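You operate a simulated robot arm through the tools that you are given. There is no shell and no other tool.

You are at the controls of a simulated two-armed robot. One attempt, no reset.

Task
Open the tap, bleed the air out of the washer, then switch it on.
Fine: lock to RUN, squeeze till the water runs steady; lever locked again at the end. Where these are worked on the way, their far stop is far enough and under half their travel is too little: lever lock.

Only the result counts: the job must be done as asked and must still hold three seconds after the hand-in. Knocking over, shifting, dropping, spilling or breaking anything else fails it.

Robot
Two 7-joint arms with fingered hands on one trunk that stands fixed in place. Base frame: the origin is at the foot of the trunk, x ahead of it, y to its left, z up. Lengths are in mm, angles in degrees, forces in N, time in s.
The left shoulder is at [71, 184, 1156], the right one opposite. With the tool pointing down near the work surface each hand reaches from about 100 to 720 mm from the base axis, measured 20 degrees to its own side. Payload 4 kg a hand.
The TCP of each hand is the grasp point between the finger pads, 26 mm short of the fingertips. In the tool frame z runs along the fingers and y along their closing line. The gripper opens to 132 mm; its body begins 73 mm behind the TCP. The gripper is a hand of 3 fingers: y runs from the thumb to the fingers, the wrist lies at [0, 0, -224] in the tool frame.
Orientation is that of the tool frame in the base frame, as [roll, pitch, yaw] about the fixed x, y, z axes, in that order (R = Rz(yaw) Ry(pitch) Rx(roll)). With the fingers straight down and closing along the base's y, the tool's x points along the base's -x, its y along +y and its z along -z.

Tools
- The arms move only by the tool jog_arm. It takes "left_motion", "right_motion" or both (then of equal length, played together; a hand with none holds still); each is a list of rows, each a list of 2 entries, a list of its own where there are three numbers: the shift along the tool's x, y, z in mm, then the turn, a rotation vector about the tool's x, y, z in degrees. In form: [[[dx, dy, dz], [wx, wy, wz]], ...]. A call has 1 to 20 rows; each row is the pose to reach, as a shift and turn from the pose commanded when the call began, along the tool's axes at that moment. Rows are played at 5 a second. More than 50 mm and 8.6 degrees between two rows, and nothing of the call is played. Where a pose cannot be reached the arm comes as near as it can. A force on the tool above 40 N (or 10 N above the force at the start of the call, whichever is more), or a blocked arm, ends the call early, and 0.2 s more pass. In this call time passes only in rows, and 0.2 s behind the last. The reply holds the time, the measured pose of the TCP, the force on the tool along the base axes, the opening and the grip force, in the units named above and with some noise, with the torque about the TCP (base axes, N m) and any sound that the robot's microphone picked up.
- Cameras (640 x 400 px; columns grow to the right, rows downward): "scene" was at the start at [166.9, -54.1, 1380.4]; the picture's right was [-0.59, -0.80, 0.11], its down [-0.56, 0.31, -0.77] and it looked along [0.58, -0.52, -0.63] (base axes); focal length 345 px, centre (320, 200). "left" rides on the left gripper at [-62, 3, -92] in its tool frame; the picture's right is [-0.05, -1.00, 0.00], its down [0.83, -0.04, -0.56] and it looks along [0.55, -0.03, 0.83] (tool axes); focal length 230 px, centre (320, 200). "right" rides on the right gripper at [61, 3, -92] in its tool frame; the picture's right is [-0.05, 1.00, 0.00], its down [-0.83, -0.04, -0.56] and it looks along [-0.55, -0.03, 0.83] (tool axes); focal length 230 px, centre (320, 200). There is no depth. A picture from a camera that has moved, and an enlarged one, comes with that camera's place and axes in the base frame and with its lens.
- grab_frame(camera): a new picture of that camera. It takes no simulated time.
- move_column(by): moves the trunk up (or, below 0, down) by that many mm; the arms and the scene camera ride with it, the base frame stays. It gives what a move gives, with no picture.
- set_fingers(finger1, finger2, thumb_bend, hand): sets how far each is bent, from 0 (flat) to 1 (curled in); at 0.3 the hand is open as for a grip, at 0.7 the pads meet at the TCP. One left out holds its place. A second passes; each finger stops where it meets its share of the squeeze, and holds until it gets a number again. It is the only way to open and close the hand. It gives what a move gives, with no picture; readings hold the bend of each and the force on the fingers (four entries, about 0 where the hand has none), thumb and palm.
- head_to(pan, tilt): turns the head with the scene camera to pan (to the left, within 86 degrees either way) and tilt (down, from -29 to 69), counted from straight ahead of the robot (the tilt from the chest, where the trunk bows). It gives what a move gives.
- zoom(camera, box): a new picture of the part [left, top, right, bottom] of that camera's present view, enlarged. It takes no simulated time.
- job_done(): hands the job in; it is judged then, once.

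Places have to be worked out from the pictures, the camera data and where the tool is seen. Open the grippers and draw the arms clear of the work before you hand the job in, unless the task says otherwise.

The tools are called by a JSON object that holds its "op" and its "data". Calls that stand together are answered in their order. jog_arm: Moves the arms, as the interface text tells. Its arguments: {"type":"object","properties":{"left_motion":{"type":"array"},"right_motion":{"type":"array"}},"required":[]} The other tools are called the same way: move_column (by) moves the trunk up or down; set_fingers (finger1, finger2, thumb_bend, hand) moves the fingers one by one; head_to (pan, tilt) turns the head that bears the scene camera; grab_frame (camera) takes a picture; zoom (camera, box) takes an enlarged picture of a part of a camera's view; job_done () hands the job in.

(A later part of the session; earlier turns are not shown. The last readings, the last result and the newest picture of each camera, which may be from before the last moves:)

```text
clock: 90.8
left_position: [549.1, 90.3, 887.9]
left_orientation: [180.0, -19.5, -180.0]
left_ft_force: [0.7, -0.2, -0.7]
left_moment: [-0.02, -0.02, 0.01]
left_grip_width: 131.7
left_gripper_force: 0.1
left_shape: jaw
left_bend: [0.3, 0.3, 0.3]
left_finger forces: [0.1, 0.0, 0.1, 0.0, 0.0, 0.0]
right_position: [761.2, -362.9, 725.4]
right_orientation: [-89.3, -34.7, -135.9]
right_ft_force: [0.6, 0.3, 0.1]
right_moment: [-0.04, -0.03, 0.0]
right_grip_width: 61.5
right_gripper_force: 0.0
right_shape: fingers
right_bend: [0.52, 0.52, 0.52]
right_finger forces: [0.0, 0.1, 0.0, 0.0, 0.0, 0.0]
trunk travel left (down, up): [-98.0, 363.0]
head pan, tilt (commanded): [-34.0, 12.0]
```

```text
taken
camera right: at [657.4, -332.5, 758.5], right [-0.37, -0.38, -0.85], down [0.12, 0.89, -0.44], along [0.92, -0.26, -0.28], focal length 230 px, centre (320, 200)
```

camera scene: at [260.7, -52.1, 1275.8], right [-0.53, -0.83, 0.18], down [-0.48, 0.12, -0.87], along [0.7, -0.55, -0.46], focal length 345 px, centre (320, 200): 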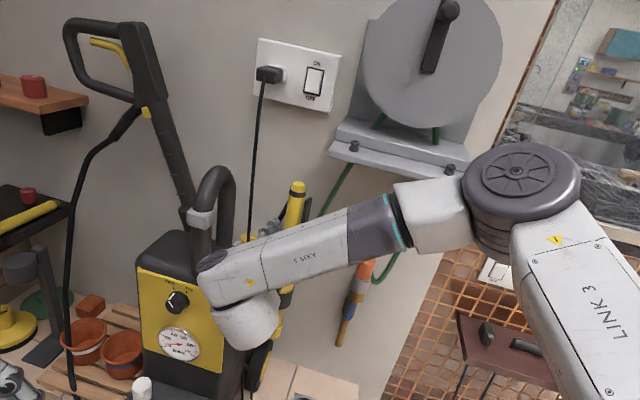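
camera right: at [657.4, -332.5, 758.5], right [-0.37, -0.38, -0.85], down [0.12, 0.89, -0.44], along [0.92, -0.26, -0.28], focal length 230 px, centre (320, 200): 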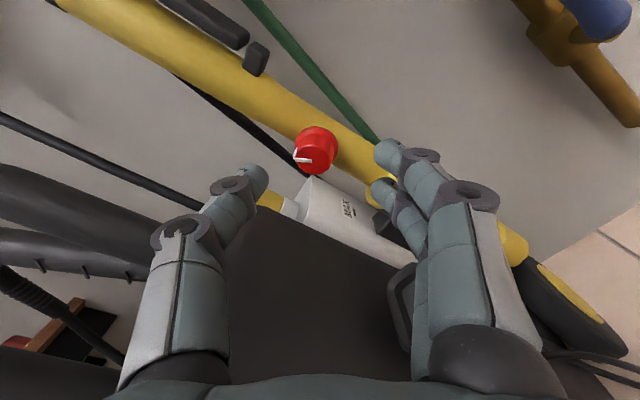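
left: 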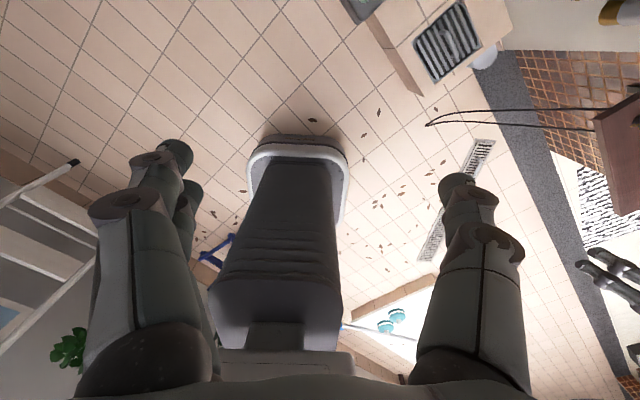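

I zoom to centre on the knob from here.

{"op": "zoom", "data": {"camera": "right", "box": [260, 90, 390, 200]}}

{"op": "zoom", "data": {"camera": "scene", "box": [250, 240, 310, 285]}}

```text
3.64 times, centred on (325, 145) of right
camera zoom: at [657.4, -332.5, 758.5], right [-0.37, -0.38, -0.85], down [0.12, 0.89, -0.44], along [0.92, -0.26, -0.28], focal length 837 px, centre (302, 400)
```

zoom: 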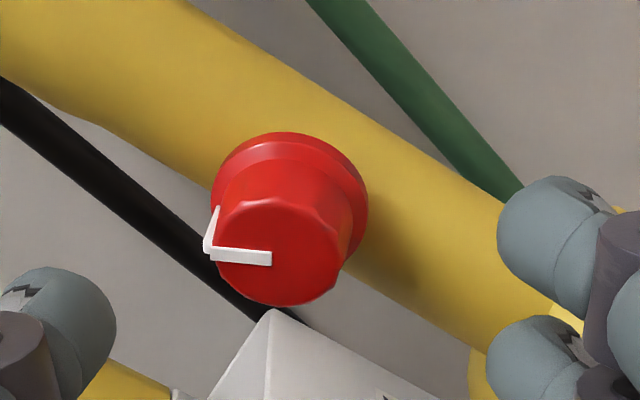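

```text
8.89 times, centred on (280, 262) of scene
camera zoom: at [261.5, -51.9, 1275.6], right [-0.53, -0.83, 0.18], down [-0.48, 0.12, -0.87], along [0.7, -0.55, -0.46], focal length 3065 px, centre (676, -356)
```

zoom: 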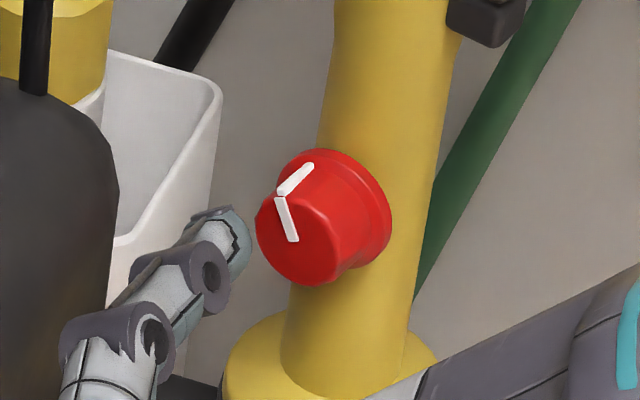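

The knob is about 5 mm left/below the tool axis. I correct and advance around it.

{"op": "jog_arm", "data": {"right_motion": [[[-2.5, -1.7, 15], [0, 0, 0]], [[-5, -3.5, 30], [0, 0, 0]], [[-5, -3.5, 45], [0, 0, 0]], [[-5, -3.5, 57], [0, 0, 0]]]}}

{"op": "zoom", "data": {"camera": "right", "box": [220, 100, 440, 280]}}

```text
clock: 91.8
left_position: [547.9, 90.4, 888.4]
left_orientation: [-180.0, -19.5, 179.9]
left_ft_force: [0.1, 0.4, -0.9]
left_moment: [-0.01, 0.06, -0.03]
left_grip_width: 132.1
left_gripper_force: 0.1
left_shape: jaw
left_bend: [0.3, 0.3, 0.3]
left_finger forces: [0.0, 0.1, 0.0, 0.1, 0.0, 0.0]
right_position: [802.9, -398.7, 725.8]
right_orientation: [-89.2, -34.8, -135.8]
right_ft_force: [0.5, -0.3, 0.1]
right_moment: [0.0, -0.03, 0.03]
right_grip_width: 61.4
right_gripper_force: 0.1
right_shape: fingers
right_bend: [0.52, 0.52, 0.52]
right_finger forces: [0.1, 0.0, 0.0, 0.1, 0.0, 0.1]
trunk travel left (down, up): [-98.0, 363.0]
head pan, tilt (commanded): [-34.0, 12.0]
```

```text
2.22 times, centred on (330, 190) of right
camera zoom: at [701.3, -368.8, 758.4], right [-0.37, -0.38, -0.85], down [0.12, 0.89, -0.44], along [0.92, -0.26, -0.28], focal length 511 px, centre (298, 222)
```

zoom: 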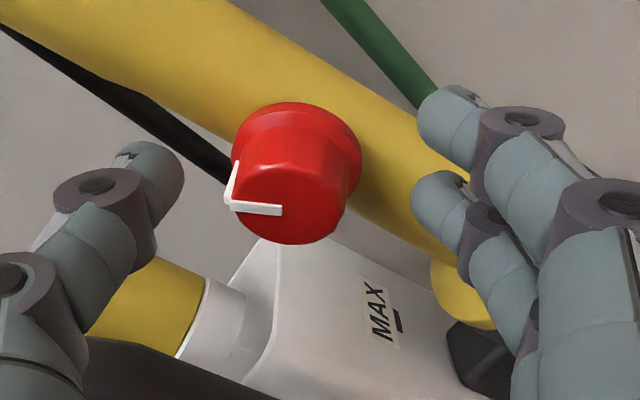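

The ring is centred among the fingertips. I grip and turn clockwise to the right-hand stop, ending at a roll that keeps off the washer.

{"op": "set_fingers", "data": {"hand": "right", "finger1": 0.74, "finger2": 0.74, "thumb_bend": 0.74}}

{"op": "jog_arm", "data": {"right_motion": [[[0, 0, 0], [0, 0, 8]], [[0, 0.3, 0], [0, 0, 16]], [[0, 0.5, 0], [0, 0, 24]], [[-0.2, 0.8, 0], [0, 0, 32]], [[-0.3, 1, 0], [0, 0, 40]], [[-0.4, 1.1, 0], [0, 0, 48]], [[-0.6, 1.3, 0], [0, 0, 56]], [[-0.8, 1.4, 0], [0, 0, 63]]]}}

{"op": "zoom", "data": {"camera": "right", "box": [220, 100, 440, 280]}}

```text
clock: 92.8
left_position: [548.1, 90.6, 887.9]
left_orientation: [-180.0, -19.4, -179.9]
left_ft_force: [-0.6, -0.2, -0.5]
left_moment: [-0.01, -0.03, 0.0]
left_grip_width: 131.9
left_gripper_force: 0.0
left_shape: jaw
left_bend: [0.3, 0.3, 0.3]
left_finger forces: [0.0, 0.0, 0.0, 0.0, 0.1, 0.0]
right_position: [803.3, -398.1, 727.6]
right_orientation: [-89.3, -34.8, -135.9]
right_ft_force: [4.0, -4.6, 4.1]
right_moment: [-0.03, -0.08, -0.04]
right_grip_width: 19.5
right_gripper_force: 14.7
right_shape: fingers
right_bend: [0.71, 0.68, 0.66]
right_finger forces: [6.4, 7.9, 0.0, 0.0, 15.8, 0.0]
trunk travel left (down, up): [-98.0, 363.0]
head pan, tilt (commanded): [-34.0, 12.0]
```

```text
clock: 94.6
left_position: [548.8, 91.7, 887.2]
left_orientation: [179.9, -19.5, 179.9]
left_ft_force: [0.7, -0.6, -0.6]
left_moment: [0.01, 0.0, -0.03]
left_grip_width: 132.2
left_gripper_force: 0.0
left_shape: jaw
left_bend: [0.3, 0.3, 0.3]
left_finger forces: [0.0, 0.0, 0.0, 0.0, 0.0, 0.0]
right_position: [803.9, -399.9, 724.7]
right_orientation: [-89.6, 28.3, -135.2]
right_ft_force: [-0.7, -3.5, 0.4]
right_moment: [-0.18, 0.17, -0.21]
right_grip_width: 16.6
right_gripper_force: 16.5
right_shape: fingers
right_bend: [0.71, 0.66, 0.69]
right_finger forces: [9.7, 10.4, 0.0, 0.0, 13.0, 0.0]
trunk travel left (down, up): [-98.0, 363.0]
head pan, tilt (commanded): [-34.0, 12.0]
```

```text
2.22 times, centred on (330, 190) of right
camera zoom: at [700.7, -370.0, 691.8], right [0.37, 0.36, -0.85], down [0.11, 0.9, 0.43], along [0.92, -0.26, 0.29], focal length 511 px, centre (298, 222)
```

zoom: 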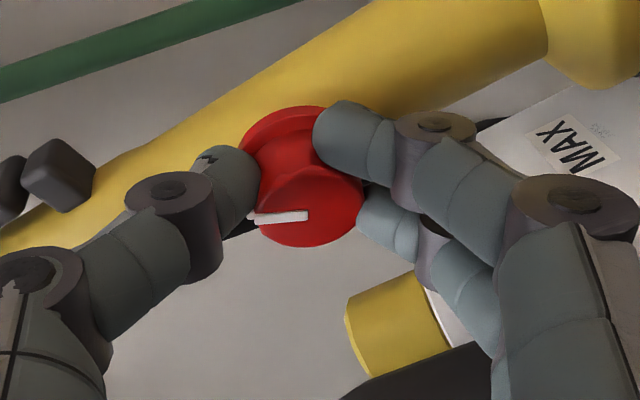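

The pointer now lies about 31° right, at the stop, with little side load. I release, withdraw and go back up to the trigger, a little lower than before.

{"op": "set_fingers", "data": {"hand": "right", "finger1": 0.5, "finger2": 0.5, "thumb_bend": 0.5}}

{"op": "jog_arm", "data": {"right_motion": [[[0, 0, -20], [0, 0, -4]], [[0, 0, -40], [0, 0, -10]], [[0, 0, -62], [0, 0, -17]], [[0, 0, -62], [0, 0, -25]], [[0, 0, -62], [0, 0, -33]], [[0, 0, -62], [0, 0, -41]], [[0, 0, -62], [0, 0, -49]], [[0, 0, -62], [0, 0, -57]]]}}

{"op": "zoom", "data": {"camera": "scene", "box": [250, 240, 310, 285]}}

```text
clock: 95.6
left_position: [547.9, 90.7, 889.5]
left_orientation: [-180.0, -19.4, -180.0]
left_ft_force: [0.8, 0.7, 0.0]
left_moment: [-0.01, 0.01, -0.01]
left_grip_width: 132.0
left_gripper_force: 0.1
left_shape: jaw
left_bend: [0.3, 0.3, 0.3]
left_finger forces: [0.0, 0.0, 0.0, 0.0, 0.0, 0.1]
right_position: [804.4, -398.6, 725.9]
right_orientation: [-89.4, 28.4, -135.2]
right_ft_force: [0.8, 0.1, 0.0]
right_moment: [0.01, 0.02, -0.01]
right_grip_width: 66.9
right_gripper_force: 0.1
right_shape: fingers
right_bend: [0.5, 0.5, 0.5]
right_finger forces: [0.0, 0.1, 0.0, 0.1, 0.1, 0.1]
trunk travel left (down, up): [-98.0, 363.0]
head pan, tilt (commanded): [-34.0, 12.0]
```

```text
clock: 97.4
left_position: [547.4, 90.9, 888.2]
left_orientation: [-180.0, -19.5, -180.0]
left_ft_force: [1.0, -0.8, -0.4]
left_moment: [-0.02, -0.01, -0.01]
left_grip_width: 131.9
left_gripper_force: 0.0
left_shape: jaw
left_bend: [0.3, 0.3, 0.3]
left_finger forces: [0.0, 0.1, 0.0, 0.1, 0.0, 0.1]
right_position: [759.4, -354.4, 724.9]
right_orientation: [-89.4, -29.0, -135.7]
right_ft_force: [-0.4, -0.3, 0.1]
right_moment: [0.0, -0.01, -0.01]
right_grip_width: 67.3
right_gripper_force: 0.0
right_shape: fingers
right_bend: [0.5, 0.5, 0.5]
right_finger forces: [0.1, 0.0, 0.1, 0.1, 0.1, 0.0]
trunk travel left (down, up): [-98.0, 363.0]
head pan, tilt (commanded): [-34.0, 12.0]
```

```text
8.89 times, centred on (280, 262) of scene
camera zoom: at [261.4, -51.9, 1275.6], right [-0.53, -0.83, 0.18], down [-0.48, 0.12, -0.87], along [0.7, -0.55, -0.46], focal length 3065 px, centre (676, -356)
```

zoom: 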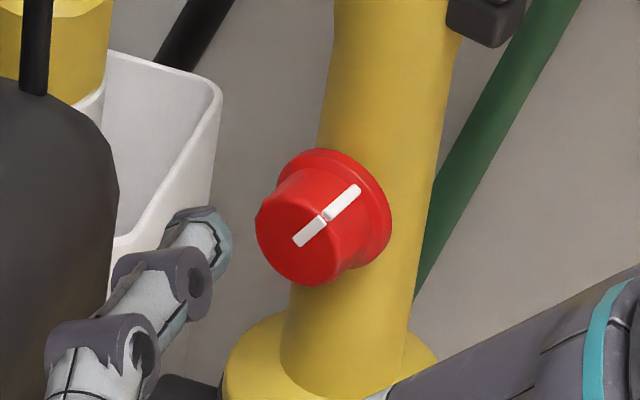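

The lock is at its right stop again. I go up to the trigger at z≈880 with the hand's closing line level.

{"op": "jog_arm", "data": {"right_motion": [[[10, -14, 0], [0, 0, -6.8]], [[20, -28, 0], [0, 0, -13.6]], [[30, -43, 0], [0, 0, -20.3]], [[40, -57, 0], [0, 0, -27.1]], [[50, -71, 0], [0, 0, -33.9]], [[60, -85, 0], [0, 0, -40.7]], [[70, -99, 0], [0, 0, -47.4]], [[80, -114, 0], [0, 0, -54.2]], [[89.2, -127.8, 0], [0, 0, -61]]]}}

{"op": "set_fingers", "data": {"hand": "right", "finger1": 0.44, "finger2": 0.44, "thumb_bend": 0.46}}

{"op": "grab_frame", "data": {"camera": "right"}}

```text
clock: 99.4
left_position: [547.6, 91.1, 889.0]
left_orientation: [-180.0, -19.5, -180.0]
left_ft_force: [0.6, 0.3, 0.2]
left_moment: [0.0, 0.02, 0.0]
left_grip_width: 131.4
left_gripper_force: 0.1
left_shape: jaw
left_bend: [0.3, 0.3, 0.3]
left_finger forces: [0.0, 0.1, 0.0, 0.1, 0.0, 0.1]
right_position: [746.4, -364.2, 881.4]
right_orientation: [-14.7, -89.4, 149.4]
right_ft_force: [0.0, 0.4, -0.4]
right_moment: [0.01, -0.01, -0.04]
right_grip_width: 67.5
right_gripper_force: 0.0
right_shape: fingers
right_bend: [0.5, 0.5, 0.5]
right_finger forces: [0.0, 0.1, 0.0, 0.0, 0.0, 0.1]
trunk travel left (down, up): [-98.0, 363.0]
head pan, tilt (commanded): [-34.0, 12.0]
```

```text
clock: 100.4
left_position: [548.5, 91.8, 887.5]
left_orientation: [-180.0, -19.5, -180.0]
left_ft_force: [-0.8, 0.0, -0.5]
left_moment: [0.01, 0.0, 0.02]
left_grip_width: 132.0
left_gripper_force: 0.0
left_shape: jaw
left_bend: [0.3, 0.3, 0.3]
left_finger forces: [0.0, 0.0, 0.0, 0.1, 0.0, 0.0]
right_position: [747.4, -362.8, 880.7]
right_orientation: [-25.3, -89.3, 159.9]
right_ft_force: [0.7, -0.3, 0.1]
right_moment: [0.02, 0.0, 0.02]
right_grip_width: 84.1
right_gripper_force: 0.0
right_shape: fingers
right_bend: [0.44, 0.44, 0.46]
right_finger forces: [0.0, 0.0, 0.0, 0.1, 0.0, 0.0]
trunk travel left (down, up): [-98.0, 363.0]
head pan, tilt (commanded): [-34.0, 12.0]
```

```text
taken
camera right: at [679.4, -299.4, 941.4], right [-0.71, -0.7, -0.06], down [-0.35, 0.42, -0.84], along [0.61, -0.57, -0.55], focal length 230 px, centre (320, 200)
```

right: 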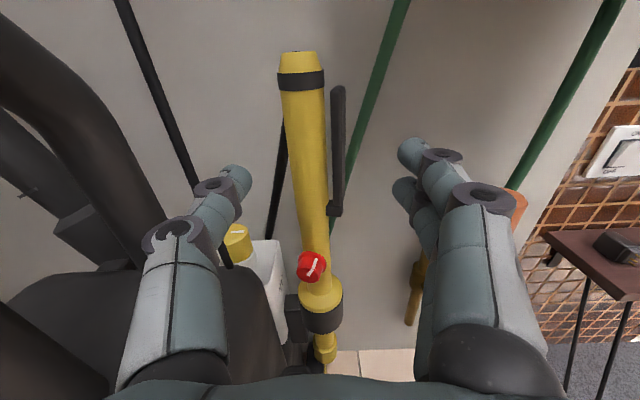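

By the last grip's finger bends, the current line is already centred. I advance and squeeze.

{"op": "jog_arm", "data": {"right_motion": [[[0, -0.5, 20], [0, 0, 0]], [[0, -1, 40], [0, 0, 0]], [[0, -1, 60], [0, 0, 0]], [[0, -1, 80], [0, 0, 0]], [[0, -1, 100], [0, 0, 0]]]}}

{"op": "set_fingers", "data": {"hand": "right", "finger1": 0.78, "finger2": 0.78, "thumb_bend": 0.78}}

{"op": "zoom", "data": {"camera": "right", "box": [240, 70, 420, 330]}}

```text
clock: 101.6
left_position: [547.7, 89.9, 888.5]
left_orientation: [180.0, -19.5, -179.9]
left_ft_force: [0.3, -0.2, -0.5]
left_moment: [0.02, 0.02, 0.01]
left_grip_width: 131.9
left_gripper_force: 0.0
left_shape: jaw
left_bend: [0.3, 0.3, 0.3]
left_finger forces: [0.0, 0.0, 0.0, 0.0, 0.1, 0.1]
right_position: [817.7, -435.4, 879.7]
right_orientation: [-25.4, -89.4, 160.0]
right_ft_force: [0.8, -0.5, 0.3]
right_moment: [0.0, 0.03, 0.0]
right_grip_width: 84.1
right_gripper_force: 0.1
right_shape: fingers
right_bend: [0.44, 0.44, 0.46]
right_finger forces: [0.0, 0.0, 0.1, 0.1, 0.1, 0.0]
trunk travel left (down, up): [-98.0, 363.0]
head pan, tilt (commanded): [-34.0, 12.0]
```

```text
clock: 102.6
left_position: [548.4, 91.0, 887.6]
left_orientation: [180.0, -19.6, 179.9]
left_ft_force: [-1.3, 0.1, 0.9]
left_moment: [-0.01, -0.01, 0.04]
left_grip_width: 131.8
left_gripper_force: 0.1
left_shape: jaw
left_bend: [0.3, 0.3, 0.3]
left_finger forces: [0.0, 0.1, 0.0, 0.0, 0.1, 0.0]
right_position: [818.4, -434.8, 878.9]
right_orientation: [-24.2, -89.5, 158.8]
right_ft_force: [10.8, 0.1, 1.9]
right_moment: [-0.07, -0.03, 0.33]
right_grip_width: 51.2
right_gripper_force: 24.5
right_shape: fingers
right_bend: [0.56, 0.56, 0.6]
right_finger forces: [10.1, 10.2, 0.0, 0.1, 28.0, 0.1]
trunk travel left (down, up): [-98.0, 363.0]
head pan, tilt (commanded): [-34.0, 12.0]
```

```text
1.54 times, centred on (330, 200) of right
camera zoom: at [750.7, -369.8, 940.4], right [-0.71, -0.7, -0.06], down [-0.35, 0.42, -0.84], along [0.61, -0.57, -0.55], focal length 354 px, centre (305, 200)
```

zoom: 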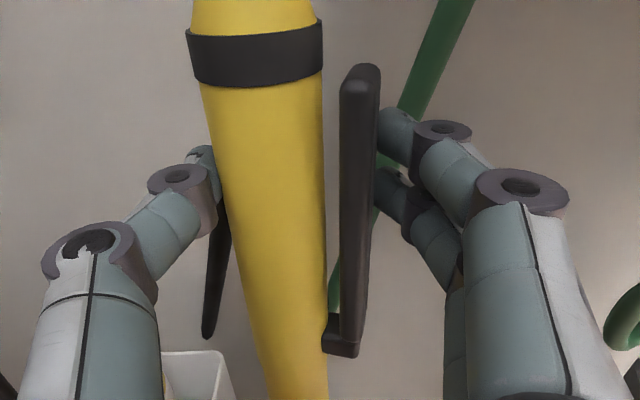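

Still rigid at 20 N. I now roll the gripped hand in small steps, which narrows the span across the lever and strengthens the squeeze without a net push on the gun.

{"op": "jog_arm", "data": {"right_motion": [[[0, -0.5, 0], [0, 0, -4]], [[0, -1, 0], [0, 0, -8]], [[0, -1, 0], [0, 0, -12]], [[0, -1, 0], [0, 0, -16]]]}}

{"op": "zoom", "data": {"camera": "right", "box": [240, 70, 420, 330]}}

```text
clock: 103.6
left_position: [548.3, 90.1, 888.4]
left_orientation: [180.0, -19.5, -180.0]
left_ft_force: [-0.1, -0.4, -0.4]
left_moment: [0.0, 0.05, -0.02]
left_grip_width: 132.1
left_gripper_force: 0.1
left_shape: jaw
left_bend: [0.3, 0.3, 0.3]
left_finger forces: [0.0, 0.1, 0.1, 0.0, 0.0, 0.1]
right_position: [819.5, -434.7, 881.5]
right_orientation: [87.6, -74.3, 46.8]
right_ft_force: [15.3, -3.7, 6.8]
right_moment: [1.19, -1.41, 0.51]
right_grip_width: 54.0
right_gripper_force: 32.9
right_shape: fingers
right_bend: [0.55, 0.58, 0.6]
right_finger forces: [18.0, 11.6, 0.0, 0.1, 35.1, 0.0]
trunk travel left (down, up): [-98.0, 363.0]
head pan, tilt (commanded): [-34.0, 12.0]
```

```text
1.54 times, centred on (330, 200) of right
camera zoom: at [763.4, -357.8, 940.6], right [-0.7, -0.68, 0.22], down [-0.51, 0.26, -0.82], along [0.5, -0.68, -0.53], focal length 354 px, centre (305, 200)
```

zoom: 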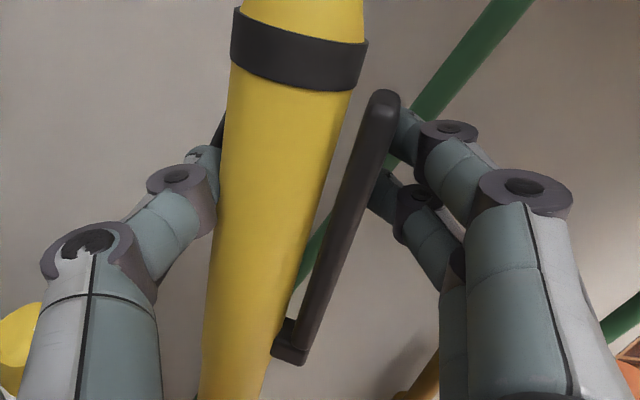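

Even at 30 N on the lever it stays put, though the tips seem to bear on its rear edge. I undo the roll and open, then try a shallower, cleaner contact near the lever's top.

{"op": "jog_arm", "data": {"right_motion": [[[0, 0.5, 0], [0, 0, 8]], [[0, 1, 0], [0, 0, 16]]]}}

{"op": "set_fingers", "data": {"hand": "right", "finger1": 0.46, "finger2": 0.46, "thumb_bend": 0.48}}

{"op": "jog_arm", "data": {"right_motion": [[[6, 0, -5], [0, 0, 0]], [[13, 0, -11], [0, 0, 0]]]}}

{"op": "grab_frame", "data": {"camera": "right"}}

{"op": "zoom", "data": {"camera": "right", "box": [260, 100, 380, 300]}}

```text
clock: 104.2
left_position: [549.4, 89.7, 887.1]
left_orientation: [180.0, -19.5, 179.9]
left_ft_force: [0.2, -0.6, 0.0]
left_moment: [0.0, -0.03, 0.01]
left_grip_width: 132.3
left_gripper_force: 0.0
left_shape: jaw
left_bend: [0.3, 0.3, 0.3]
left_finger forces: [0.0, 0.0, 0.0, 0.0, 0.0, 0.1]
right_position: [818.2, -436.0, 877.1]
right_orientation: [-7.3, -89.7, 141.9]
right_ft_force: [12.9, -6.6, -0.2]
right_moment: [-0.59, 0.65, 0.4]
right_grip_width: 50.4
right_gripper_force: 25.0
right_shape: fingers
right_bend: [0.57, 0.57, 0.61]
right_finger forces: [10.6, 13.2, 0.0, 0.0, 25.7, 0.1]
trunk travel left (down, up): [-98.0, 363.0]
head pan, tilt (commanded): [-34.0, 12.0]
```

```text
clock: 105.2
left_position: [547.5, 90.6, 888.7]
left_orientation: [-180.0, -19.5, 179.9]
left_ft_force: [-0.2, 0.2, -0.1]
left_moment: [0.01, -0.01, 0.01]
left_grip_width: 131.6
left_gripper_force: 0.0
left_shape: jaw
left_bend: [0.3, 0.3, 0.3]
left_finger forces: [0.1, 0.0, 0.0, 0.0, 0.1, 0.0]
right_position: [817.9, -435.4, 880.6]
right_orientation: [-26.3, -89.3, 160.9]
right_ft_force: [-0.1, -0.1, 0.1]
right_moment: [0.02, 0.01, -0.03]
right_grip_width: 77.3
right_gripper_force: 0.1
right_shape: fingers
right_bend: [0.46, 0.46, 0.48]
right_finger forces: [0.0, 0.0, 0.0, 0.1, 0.0, 0.0]
trunk travel left (down, up): [-98.0, 363.0]
head pan, tilt (commanded): [-34.0, 12.0]
```

```text
clock: 105.8
left_position: [548.9, 90.3, 888.4]
left_orientation: [180.0, -19.5, 180.0]
left_ft_force: [-0.1, -0.1, -0.1]
left_moment: [0.0, 0.04, 0.04]
left_grip_width: 132.4
left_gripper_force: 0.0
left_shape: jaw
left_bend: [0.3, 0.3, 0.3]
left_finger forces: [0.0, 0.1, 0.0, 0.1, 0.0, 0.0]
right_position: [809.9, -427.8, 894.2]
right_orientation: [-23.6, -89.5, 158.1]
right_ft_force: [0.1, -0.1, 0.5]
right_moment: [0.0, -0.01, 0.01]
right_grip_width: 77.3
right_gripper_force: 0.2
right_shape: fingers
right_bend: [0.46, 0.46, 0.48]
right_finger forces: [0.0, 0.0, 0.1, 0.0, 0.0, 0.0]
trunk travel left (down, up): [-98.0, 363.0]
head pan, tilt (commanded): [-34.0, 12.0]
```

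```text
taken
camera right: at [741.9, -363.2, 955.0], right [-0.71, -0.7, -0.06], down [-0.35, 0.42, -0.84], along [0.61, -0.57, -0.55], focal length 230 px, centre (320, 200)
```

right: 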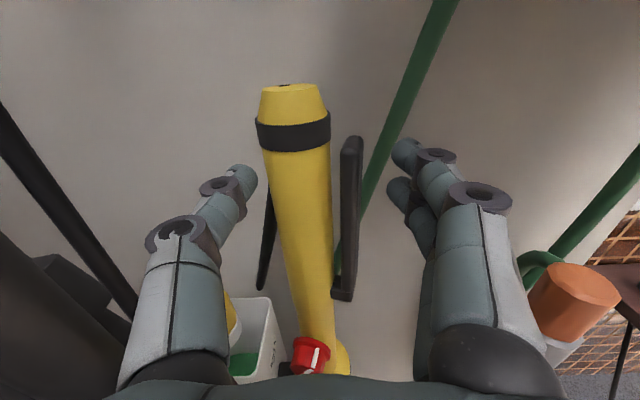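

```text
2.00 times, centred on (320, 200) of right
camera zoom: at [741.9, -363.2, 955.0], right [-0.71, -0.7, -0.06], down [-0.35, 0.42, -0.84], along [0.61, -0.57, -0.55], focal length 460 px, centre (320, 200)
```

zoom: 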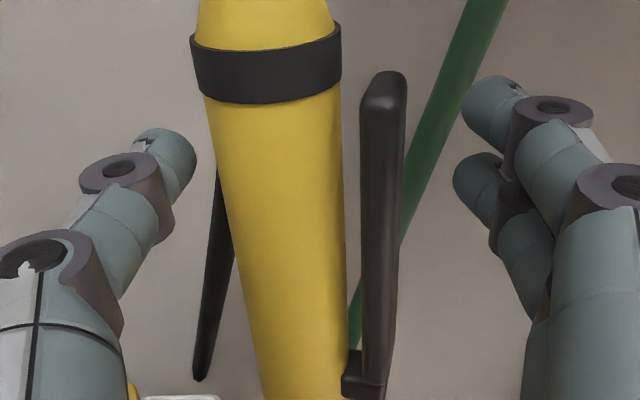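

From here the pads should bear flat on the lever near its top. I squeeze again.

{"op": "set_fingers", "data": {"hand": "right", "finger1": 0.78, "finger2": 0.78, "thumb_bend": 0.78}}

{"op": "zoom", "data": {"camera": "right", "box": [260, 100, 380, 300]}}

```text
clock: 106.8
left_position: [548.8, 91.1, 888.6]
left_orientation: [-180.0, -19.5, -180.0]
left_ft_force: [0.0, 0.1, 0.5]
left_moment: [0.0, -0.04, -0.01]
left_grip_width: 131.9
left_gripper_force: 0.1
left_shape: jaw
left_bend: [0.3, 0.3, 0.3]
left_finger forces: [0.1, 0.0, 0.1, 0.1, 0.1, 0.0]
right_position: [811.9, -427.1, 893.9]
right_orientation: [-23.3, -89.4, 158.0]
right_ft_force: [6.0, 3.1, 1.6]
right_moment: [-0.01, -0.03, 0.02]
right_grip_width: 50.3
right_gripper_force: 23.2
right_shape: fingers
right_bend: [0.56, 0.56, 0.6]
right_finger forces: [10.0, 10.0, 0.1, 0.0, 26.2, 0.0]
trunk travel left (down, up): [-98.0, 363.0]
head pan, tilt (commanded): [-34.0, 12.0]
```

```text
2.00 times, centred on (320, 200) of right
camera zoom: at [742.7, -362.4, 954.9], right [-0.71, -0.7, -0.06], down [-0.35, 0.42, -0.84], along [0.61, -0.57, -0.55], focal length 460 px, centre (320, 200)
```

zoom: 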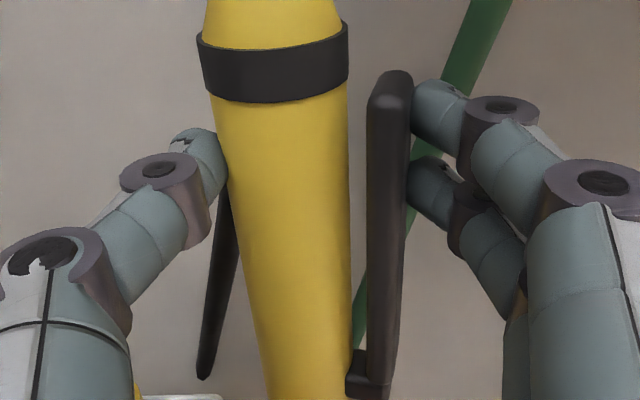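

Contact is clean but the lever still does not move at 20 N. I roll the hand the other way to raise the squeeze further.

{"op": "jog_arm", "data": {"right_motion": [[[0, -1, 0], [0, 0, 5]], [[0, -2, 0], [0, 0, 10]], [[0, -2, 0], [0, 0, 15]], [[0, -2, 0], [0, 0, 20]]]}}

{"op": "zoom", "data": {"camera": "right", "box": [260, 100, 380, 300]}}

```text
clock: 107.8
left_position: [548.6, 92.3, 886.6]
left_orientation: [-179.9, -19.6, 180.0]
left_ft_force: [-0.4, 0.0, -0.6]
left_moment: [0.0, 0.0, 0.0]
left_grip_width: 131.6
left_gripper_force: 0.1
left_shape: jaw
left_bend: [0.3, 0.3, 0.3]
left_finger forces: [0.0, 0.0, 0.1, 0.0, 0.1, 0.0]
right_position: [811.1, -424.7, 892.8]
right_orientation: [-88.7, -69.9, -136.4]
right_ft_force: [1.0, 8.9, 0.1]
right_moment: [-1.16, 1.26, 0.34]
right_grip_width: 42.9
right_gripper_force: 29.1
right_shape: fingers
right_bend: [0.59, 0.55, 0.62]
right_finger forces: [8.8, 17.5, 0.0, 0.1, 33.1, 0.0]
trunk travel left (down, up): [-98.0, 363.0]
head pan, tilt (commanded): [-34.0, 12.0]
```

```text
2.00 times, centred on (320, 200) of right
camera zoom: at [728.8, -374.5, 948.7], right [-0.65, -0.65, -0.39], down [-0.16, 0.62, -0.77], along [0.74, -0.44, -0.5], focal length 460 px, centre (320, 200)
```

zoom: 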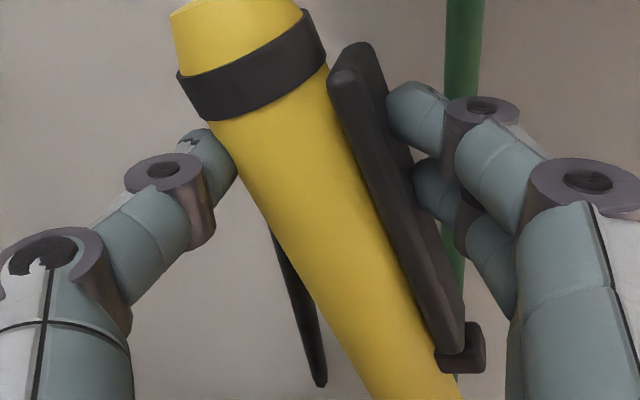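

Even with 26 N the lever is rigid, so something still locks it. I undo the roll, let go, and look for any other lock or marking on the gun, such as on its top cap.

{"op": "jog_arm", "data": {"right_motion": [[[0, 1, 0], [0, 0, -8]], [[0, 2, 0], [0, 0, -15]], [[0, 2, 0], [0, 0, -20]]]}}

{"op": "set_fingers", "data": {"hand": "right", "finger1": 0.44, "finger2": 0.44, "thumb_bend": 0.46}}

{"op": "zoom", "data": {"camera": "scene", "box": [284, 176, 308, 196]}}

{"op": "zoom", "data": {"camera": "right", "box": [245, 75, 345, 150]}}

{"op": "zoom", "data": {"camera": "right", "box": [275, 320, 355, 390]}}

```text
clock: 108.6
left_position: [547.7, 92.5, 887.8]
left_orientation: [-179.9, -19.5, 180.0]
left_ft_force: [-1.2, -0.2, 0.0]
left_moment: [-0.03, -0.01, 0.05]
left_grip_width: 131.8
left_gripper_force: 0.1
left_shape: jaw
left_bend: [0.3, 0.3, 0.3]
left_finger forces: [0.1, 0.0, 0.0, 0.1, 0.0, 0.0]
right_position: [810.0, -425.5, 896.6]
right_orientation: [-22.6, -89.2, 157.3]
right_ft_force: [-1.0, 11.4, 3.3]
right_moment: [0.51, -0.72, 0.27]
right_grip_width: 48.4
right_gripper_force: 24.0
right_shape: fingers
right_bend: [0.58, 0.57, 0.62]
right_finger forces: [11.7, 9.4, 0.1, 0.0, 27.3, 0.1]
trunk travel left (down, up): [-98.0, 363.0]
head pan, tilt (commanded): [-34.0, 12.0]
```

```text
clock: 109.6
left_position: [547.1, 90.6, 887.1]
left_orientation: [179.9, -19.5, 180.0]
left_ft_force: [0.2, 0.8, 0.0]
left_moment: [-0.02, 0.02, 0.01]
left_grip_width: 131.9
left_gripper_force: 0.1
left_shape: jaw
left_bend: [0.3, 0.3, 0.3]
left_finger forces: [0.1, 0.0, 0.0, 0.0, 0.0, 0.1]
right_position: [809.1, -428.5, 893.7]
right_orientation: [-24.3, -89.4, 158.9]
right_ft_force: [-0.3, -0.4, -0.4]
right_moment: [0.04, -0.01, -0.04]
right_grip_width: 84.0
right_gripper_force: 0.0
right_shape: fingers
right_bend: [0.44, 0.44, 0.46]
right_finger forces: [0.0, 0.0, 0.0, 0.1, 0.0, 0.0]
trunk travel left (down, up): [-98.0, 363.0]
head pan, tilt (commanded): [-34.0, 12.0]
```

```text
16.00 times, centred on (296, 186) of scene
camera zoom: at [261.4, -51.9, 1275.6], right [-0.53, -0.83, 0.18], down [-0.48, 0.12, -0.87], along [0.7, -0.55, -0.46], focal length 5517 px, centre (704, 424)
```

zoom: 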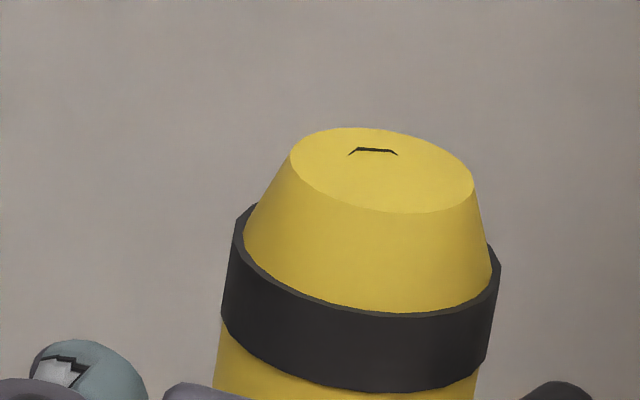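

```text
5.33 times, centred on (295, 112) of right
camera zoom: at [741.3, -363.5, 954.7], right [-0.71, -0.7, -0.06], down [-0.35, 0.42, -0.84], along [0.61, -0.57, -0.55], focal length 1227 px, centre (453, 667)
```

zoom: 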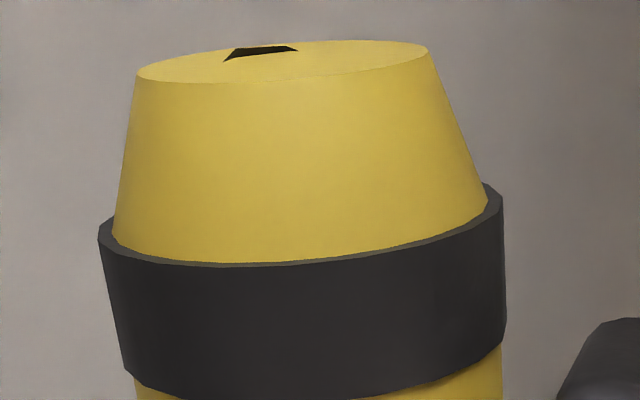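

```text
5.71 times, centred on (315, 355) of right
camera zoom: at [741.3, -363.5, 954.7], right [-0.71, -0.7, -0.06], down [-0.35, 0.42, -0.84], along [0.61, -0.57, -0.55], focal length 1315 px, centre (349, -686)
```

zoom: 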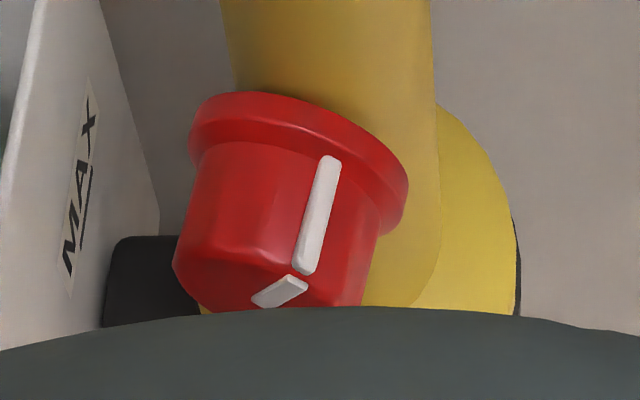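

Nothing else on the gun looks like a lock. I withdraw the hand to the right to get clear, close views of the lever and its hinge.

{"op": "jog_arm", "data": {"right_motion": [[[0, 0, -35], [0, 0, 0]], [[0, 0, -70], [0, 0, 0]], [[0, 25, -95], [0, 0, 0]], [[0, 60, -105], [0, 0, 0]], [[0, 100, -110], [0, 0, 0]], [[0, 140, -110], [0, 0, 0]]]}}

{"op": "grab_frame", "data": {"camera": "right"}}

{"op": "grab_frame", "data": {"camera": "scene"}}

```text
clock: 111.0
left_position: [547.9, 91.4, 890.1]
left_orientation: [-179.9, -19.5, -180.0]
left_ft_force: [0.7, -0.9, 0.4]
left_moment: [0.01, 0.04, 0.0]
left_grip_width: 131.8
left_gripper_force: 0.0
left_shape: jaw
left_bend: [0.3, 0.3, 0.3]
left_finger forces: [0.1, 0.0, 0.0, 0.0, 0.0, 0.0]
right_position: [636.1, -434.2, 892.5]
right_orientation: [-39.8, -89.5, 174.4]
right_ft_force: [0.2, 0.2, 0.3]
right_moment: [0.0, 0.0, -0.03]
right_grip_width: 84.2
right_gripper_force: 0.1
right_shape: fingers
right_bend: [0.44, 0.44, 0.46]
right_finger forces: [0.0, 0.0, 0.0, 0.0, 0.0, 0.0]
right hand out of reach, approached as far as the arm can: row 6
trunk travel left (down, up): [-98.0, 363.0]
head pan, tilt (commanded): [-34.0, 12.0]
```

```text
taken
camera right: at [568.4, -370.1, 954.5], right [-0.71, -0.7, -0.06], down [-0.35, 0.43, -0.83], along [0.61, -0.58, -0.55], focal length 230 px, centre (320, 200)
```

right: 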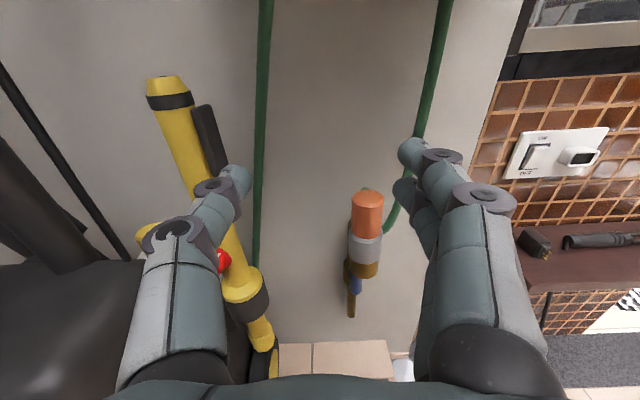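

```text
taken
camera scene: at [260.8, -52.0, 1275.8], right [-0.53, -0.83, 0.18], down [-0.48, 0.12, -0.87], along [0.7, -0.55, -0.46], focal length 345 px, centre (320, 200)
```

scene: 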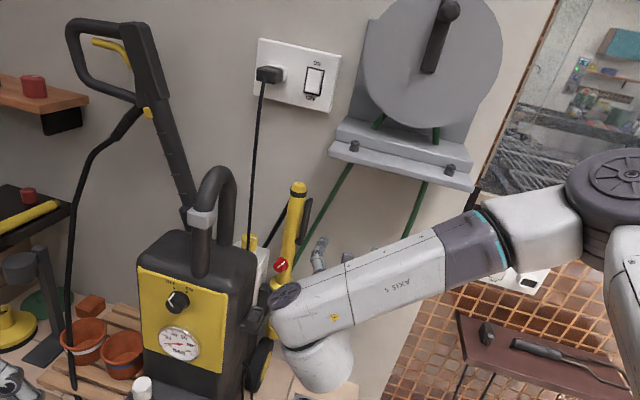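

The gun is in clear view from two sides. I zoom in on the lever and hinge from both.

{"op": "zoom", "data": {"camera": "right", "box": [135, 65, 255, 185]}}

{"op": "zoom", "data": {"camera": "scene", "box": [280, 176, 330, 266]}}

{"op": "zoom", "data": {"camera": "scene", "box": [286, 215, 316, 255]}}

{"op": "zoom", "data": {"camera": "right", "box": [330, 180, 400, 330]}}

```text
3.33 times, centred on (195, 125) of right
camera zoom: at [568.4, -370.1, 954.5], right [-0.71, -0.7, -0.06], down [-0.35, 0.43, -0.83], along [0.61, -0.58, -0.55], focal length 767 px, centre (737, 450)
```

zoom: 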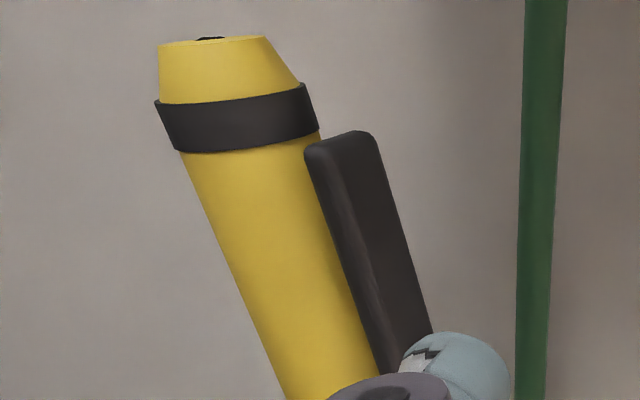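

```text
4.44 times, centred on (305, 221) of scene
camera zoom: at [260.8, -52.0, 1275.8], right [-0.53, -0.83, 0.18], down [-0.48, 0.12, -0.87], along [0.7, -0.55, -0.46], focal length 1532 px, centre (387, 107)
```

zoom: 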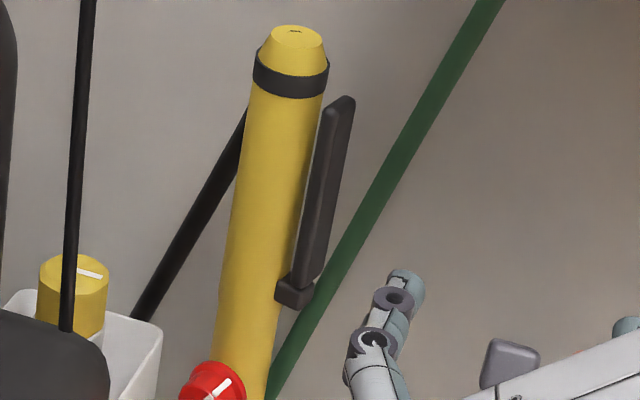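

```text
10.00 times, centred on (301, 235) of scene
camera zoom: at [260.8, -52.0, 1275.8], right [-0.53, -0.83, 0.18], down [-0.48, 0.12, -0.87], along [0.7, -0.55, -0.46], focal length 3448 px, centre (510, -150)
```

zoom: 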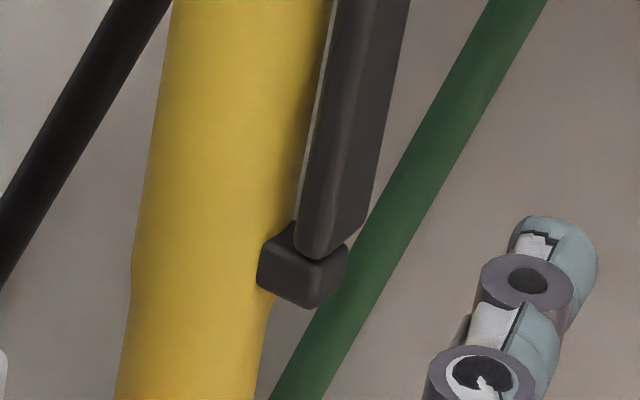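

```text
2.67 times, centred on (365, 255) of right
camera zoom: at [568.4, -370.1, 954.5], right [-0.71, -0.7, -0.06], down [-0.35, 0.43, -0.83], along [0.61, -0.58, -0.55], focal length 614 px, centre (200, 53)
```

zoom: 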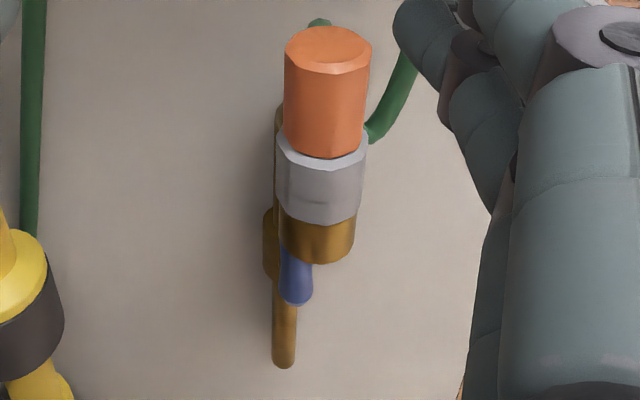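

The lever's broad face is toward the fingers, so the squeeze direction is right. I go back for one stronger squeeze near the lever's top with the lock at its right stop, building force gradually.

{"op": "jog_arm", "data": {"right_motion": [[[0, -40, 5], [0, 0, 0]], [[-2, -80, 12], [0, 0, 0]], [[-4, -129, 20], [0, 0, 0]], [[-4, -130, 50], [0, 0, 0]], [[-4, -130, 80], [0, 0, 0]], [[-4, -130, 105], [0, 0, 0]], [[-4, -130, 119], [0, 0, 0]]]}}

{"op": "set_fingers", "data": {"hand": "right", "finger1": 0.8, "finger2": 0.8, "thumb_bend": 0.8}}

{"op": "jog_arm", "data": {"right_motion": [[[0, -1, 0], [0, 0, -5]], [[0, -1.5, 0], [0, 0, -10]], [[0, -1.5, 0], [0, 0, -14]]]}}

{"op": "set_fingers", "data": {"hand": "right", "finger1": 0.8, "finger2": 0.8, "thumb_bend": 0.8}}

{"op": "zoom", "data": {"camera": "right", "box": [260, 80, 400, 300]}}

```text
clock: 112.6
left_position: [549.1, 90.8, 887.3]
left_orientation: [180.0, -19.5, 180.0]
left_ft_force: [0.1, 1.1, 0.8]
left_moment: [-0.02, -0.01, -0.01]
left_grip_width: 131.8
left_gripper_force: 0.1
left_shape: jaw
left_bend: [0.3, 0.3, 0.3]
left_finger forces: [0.1, 0.1, 0.0, 0.0, 0.0, 0.0]
right_position: [813.5, -429.2, 891.9]
right_orientation: [-23.6, -89.4, 158.3]
right_ft_force: [0.4, 0.2, 0.2]
right_moment: [-0.01, 0.0, -0.02]
right_grip_width: 84.0
right_gripper_force: 0.0
right_shape: fingers
right_bend: [0.44, 0.44, 0.46]
right_finger forces: [0.0, 0.0, 0.0, 0.0, 0.1, 0.0]
trunk travel left (down, up): [-98.0, 363.0]
head pan, tilt (commanded): [-34.0, 12.0]
```

```text
clock: 113.6
left_position: [549.9, 90.9, 887.6]
left_orientation: [179.9, -19.5, 180.0]
left_ft_force: [-0.2, 0.5, 0.4]
left_moment: [0.01, -0.02, -0.03]
left_grip_width: 131.9
left_gripper_force: 0.0
left_shape: jaw
left_bend: [0.3, 0.3, 0.3]
left_finger forces: [0.0, 0.0, 0.0, 0.1, 0.0, 0.0]
right_position: [813.8, -429.0, 893.0]
right_orientation: [-24.5, -89.5, 159.1]
right_ft_force: [4.8, 0.5, -0.4]
right_moment: [-0.04, -0.03, -0.12]
right_grip_width: 51.2
right_gripper_force: 23.7
right_shape: fingers
right_bend: [0.55, 0.55, 0.61]
right_finger forces: [10.8, 10.8, 0.1, 0.0, 26.0, 0.0]
trunk travel left (down, up): [-98.0, 363.0]
head pan, tilt (commanded): [-34.0, 12.0]
```

```text
clock: 114.4
left_position: [549.0, 90.5, 888.5]
left_orientation: [-179.9, -19.5, -180.0]
left_ft_force: [-0.2, -0.9, 0.4]
left_moment: [0.01, -0.01, 0.01]
left_grip_width: 131.8
left_gripper_force: 0.1
left_shape: jaw
left_bend: [0.3, 0.3, 0.3]
left_finger forces: [0.0, 0.0, 0.0, 0.0, 0.0, 0.0]
right_position: [815.0, -426.9, 895.2]
right_orientation: [87.1, -76.3, 47.5]
right_ft_force: [6.2, 4.3, 5.2]
right_moment: [0.95, -1.17, 0.02]
right_grip_width: 51.6
right_gripper_force: 28.3
right_shape: fingers
right_bend: [0.55, 0.57, 0.61]
right_finger forces: [15.2, 9.5, 0.0, 0.0, 32.6, 0.0]
trunk travel left (down, up): [-98.0, 363.0]
head pan, tilt (commanded): [-34.0, 12.0]
```

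```text
clock: 115.4
left_position: [546.5, 91.2, 889.0]
left_orientation: [-179.8, -19.5, -180.0]
left_ft_force: [0.1, -0.6, 0.3]
left_moment: [-0.04, 0.0, 0.0]
left_grip_width: 131.8
left_gripper_force: 0.1
left_shape: jaw
left_bend: [0.3, 0.3, 0.3]
left_finger forces: [0.0, 0.0, 0.0, 0.0, 0.1, 0.0]
right_position: [814.2, -427.6, 893.7]
right_orientation: [87.4, -76.2, 47.3]
right_ft_force: [4.4, 6.6, 6.6]
right_moment: [0.34, -0.63, -0.02]
right_grip_width: 54.6
right_gripper_force: 26.0
right_shape: fingers
right_bend: [0.55, 0.58, 0.61]
right_finger forces: [11.5, 10.9, 0.0, 0.0, 29.7, 0.0]
trunk travel left (down, up): [-98.0, 363.0]
head pan, tilt (commanded): [-34.0, 12.0]
```

```text
1.82 times, centred on (330, 190) of right
camera zoom: at [757.2, -352.6, 953.1], right [-0.7, -0.69, 0.19], down [-0.49, 0.28, -0.82], along [0.52, -0.67, -0.54], focal length 418 px, centre (302, 218)
```

zoom: 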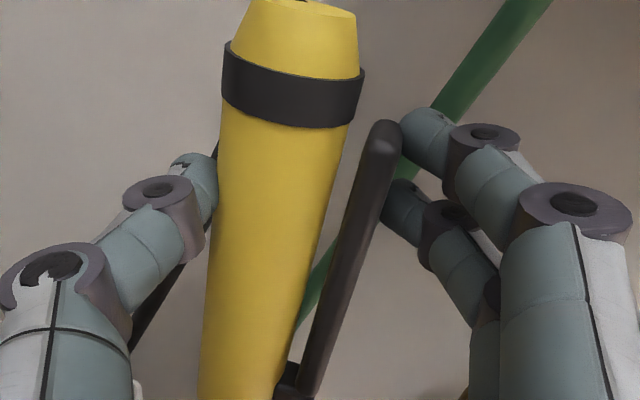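

The fingers re-tightened at this roll. I roll another 12° to build the squeeze and watch the lever.

{"op": "jog_arm", "data": {"right_motion": [[[-2, -1, 0], [0, 0, -4]], [[-4, -2, 0], [0, 0, -8]], [[-4, -2, 0], [0, 0, -12]], [[-4, -2, 0], [0, 0, -12]]]}}

{"op": "zoom", "data": {"camera": "right", "box": [260, 80, 400, 300]}}

{"op": "zoom", "data": {"camera": "scene", "box": [240, 290, 310, 390]}}

```text
clock: 116.4
left_position: [545.9, 92.2, 888.7]
left_orientation: [-179.9, -19.4, -180.0]
left_ft_force: [-0.4, 0.4, -0.1]
left_moment: [0.0, -0.03, 0.01]
left_grip_width: 131.8
left_gripper_force: 0.0
left_shape: jaw
left_bend: [0.3, 0.3, 0.3]
left_finger forces: [0.0, 0.0, 0.0, 0.0, 0.0, 0.0]
right_position: [816.2, -424.3, 893.1]
right_orientation: [87.3, -64.4, 47.1]
right_ft_force: [13.4, 7.5, 22.5]
right_moment: [0.76, -1.62, 0.1]
right_grip_width: 54.5
right_gripper_force: 33.6
right_shape: fingers
right_bend: [0.54, 0.59, 0.61]
right_finger forces: [9.7, 16.2, 0.1, 0.1, 41.1, 0.0]
trunk travel left (down, up): [-98.0, 363.0]
head pan, tilt (commanded): [-34.0, 12.0]
```

```text
1.82 times, centred on (330, 190) of right
camera zoom: at [766.7, -341.7, 948.6], right [-0.66, -0.64, 0.38], down [-0.61, 0.16, -0.78], along [0.44, -0.75, -0.5], focal length 418 px, centre (302, 218)
```

zoom: 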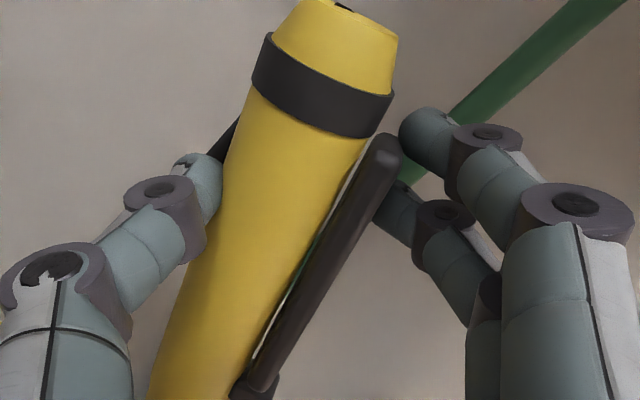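

```text
4.00 times, centred on (275, 340) of scene
camera zoom: at [259.7, -49.6, 1276.4], right [-0.53, -0.83, 0.18], down [-0.48, 0.11, -0.87], along [0.7, -0.55, -0.46], focal length 1379 px, centre (500, -360)
```

zoom: 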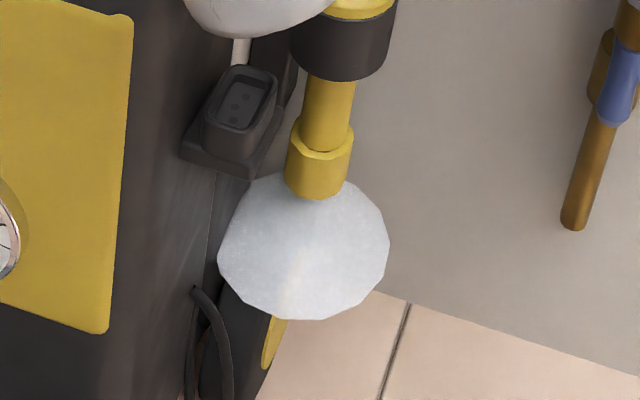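

Water! A white spray bursts from the nozzle: the lever has given way toward the tube. I hold this squeeze and watch until the stream turns steady.

{"op": "jog_arm", "data": {"right_motion": [[[0, 0, 0], [0, 0, 0]], [[0, 0, 0], [0, 0, 0]], [[0, 0, 0], [0, 0, 0]], [[0, 0, 0], [0, 0, 0]], [[0, 0, 0], [0, 0, 0]]]}}

{"op": "zoom", "data": {"camera": "scene", "box": [220, 270, 340, 390]}}

{"op": "zoom", "data": {"camera": "right", "box": [260, 80, 400, 300]}}

```text
clock: 117.6
left_position: [547.2, 92.0, 888.8]
left_orientation: [-179.9, -19.4, 180.0]
left_ft_force: [-0.3, 0.3, 0.3]
left_moment: [-0.03, -0.01, -0.03]
left_grip_width: 131.8
left_gripper_force: 0.1
left_shape: jaw
left_bend: [0.3, 0.3, 0.3]
left_finger forces: [0.0, 0.0, 0.0, 0.1, 0.0, 0.1]
right_position: [815.5, -426.1, 893.4]
right_orientation: [87.5, -64.4, 47.0]
right_ft_force: [13.6, 6.4, 24.2]
right_moment: [0.7, -1.6, 0.06]
right_grip_width: 54.6
right_gripper_force: 33.4
right_shape: fingers
right_bend: [0.54, 0.59, 0.61]
right_finger forces: [10.7, 15.9, 0.0, 0.0, 40.7, 0.0]
trunk travel left (down, up): [-98.0, 363.0]
head pan, tilt (commanded): [-34.0, 12.0]
```

```text
3.33 times, centred on (280, 330) of scene
camera zoom: at [259.5, -49.6, 1276.2], right [-0.53, -0.83, 0.18], down [-0.48, 0.11, -0.87], along [0.7, -0.55, -0.46], focal length 1149 px, centre (453, -233)
```

zoom: 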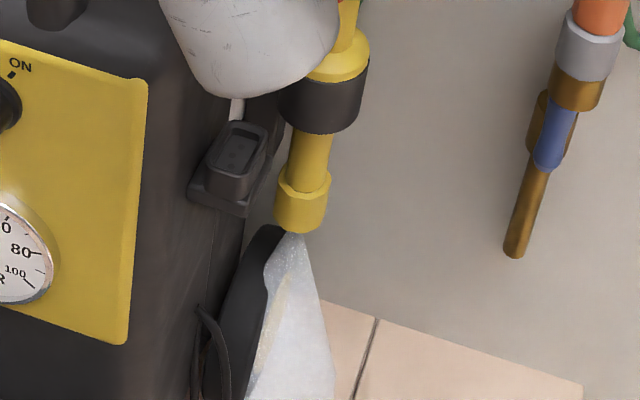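

```text
1.82 times, centred on (330, 190) of right
camera zoom: at [766.2, -341.9, 948.4], right [-0.66, -0.65, 0.38], down [-0.61, 0.16, -0.78], along [0.44, -0.75, -0.5], focal length 418 px, centre (302, 218)
```

zoom: 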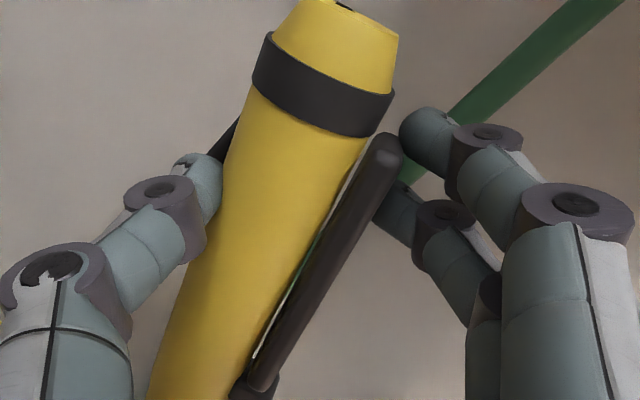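

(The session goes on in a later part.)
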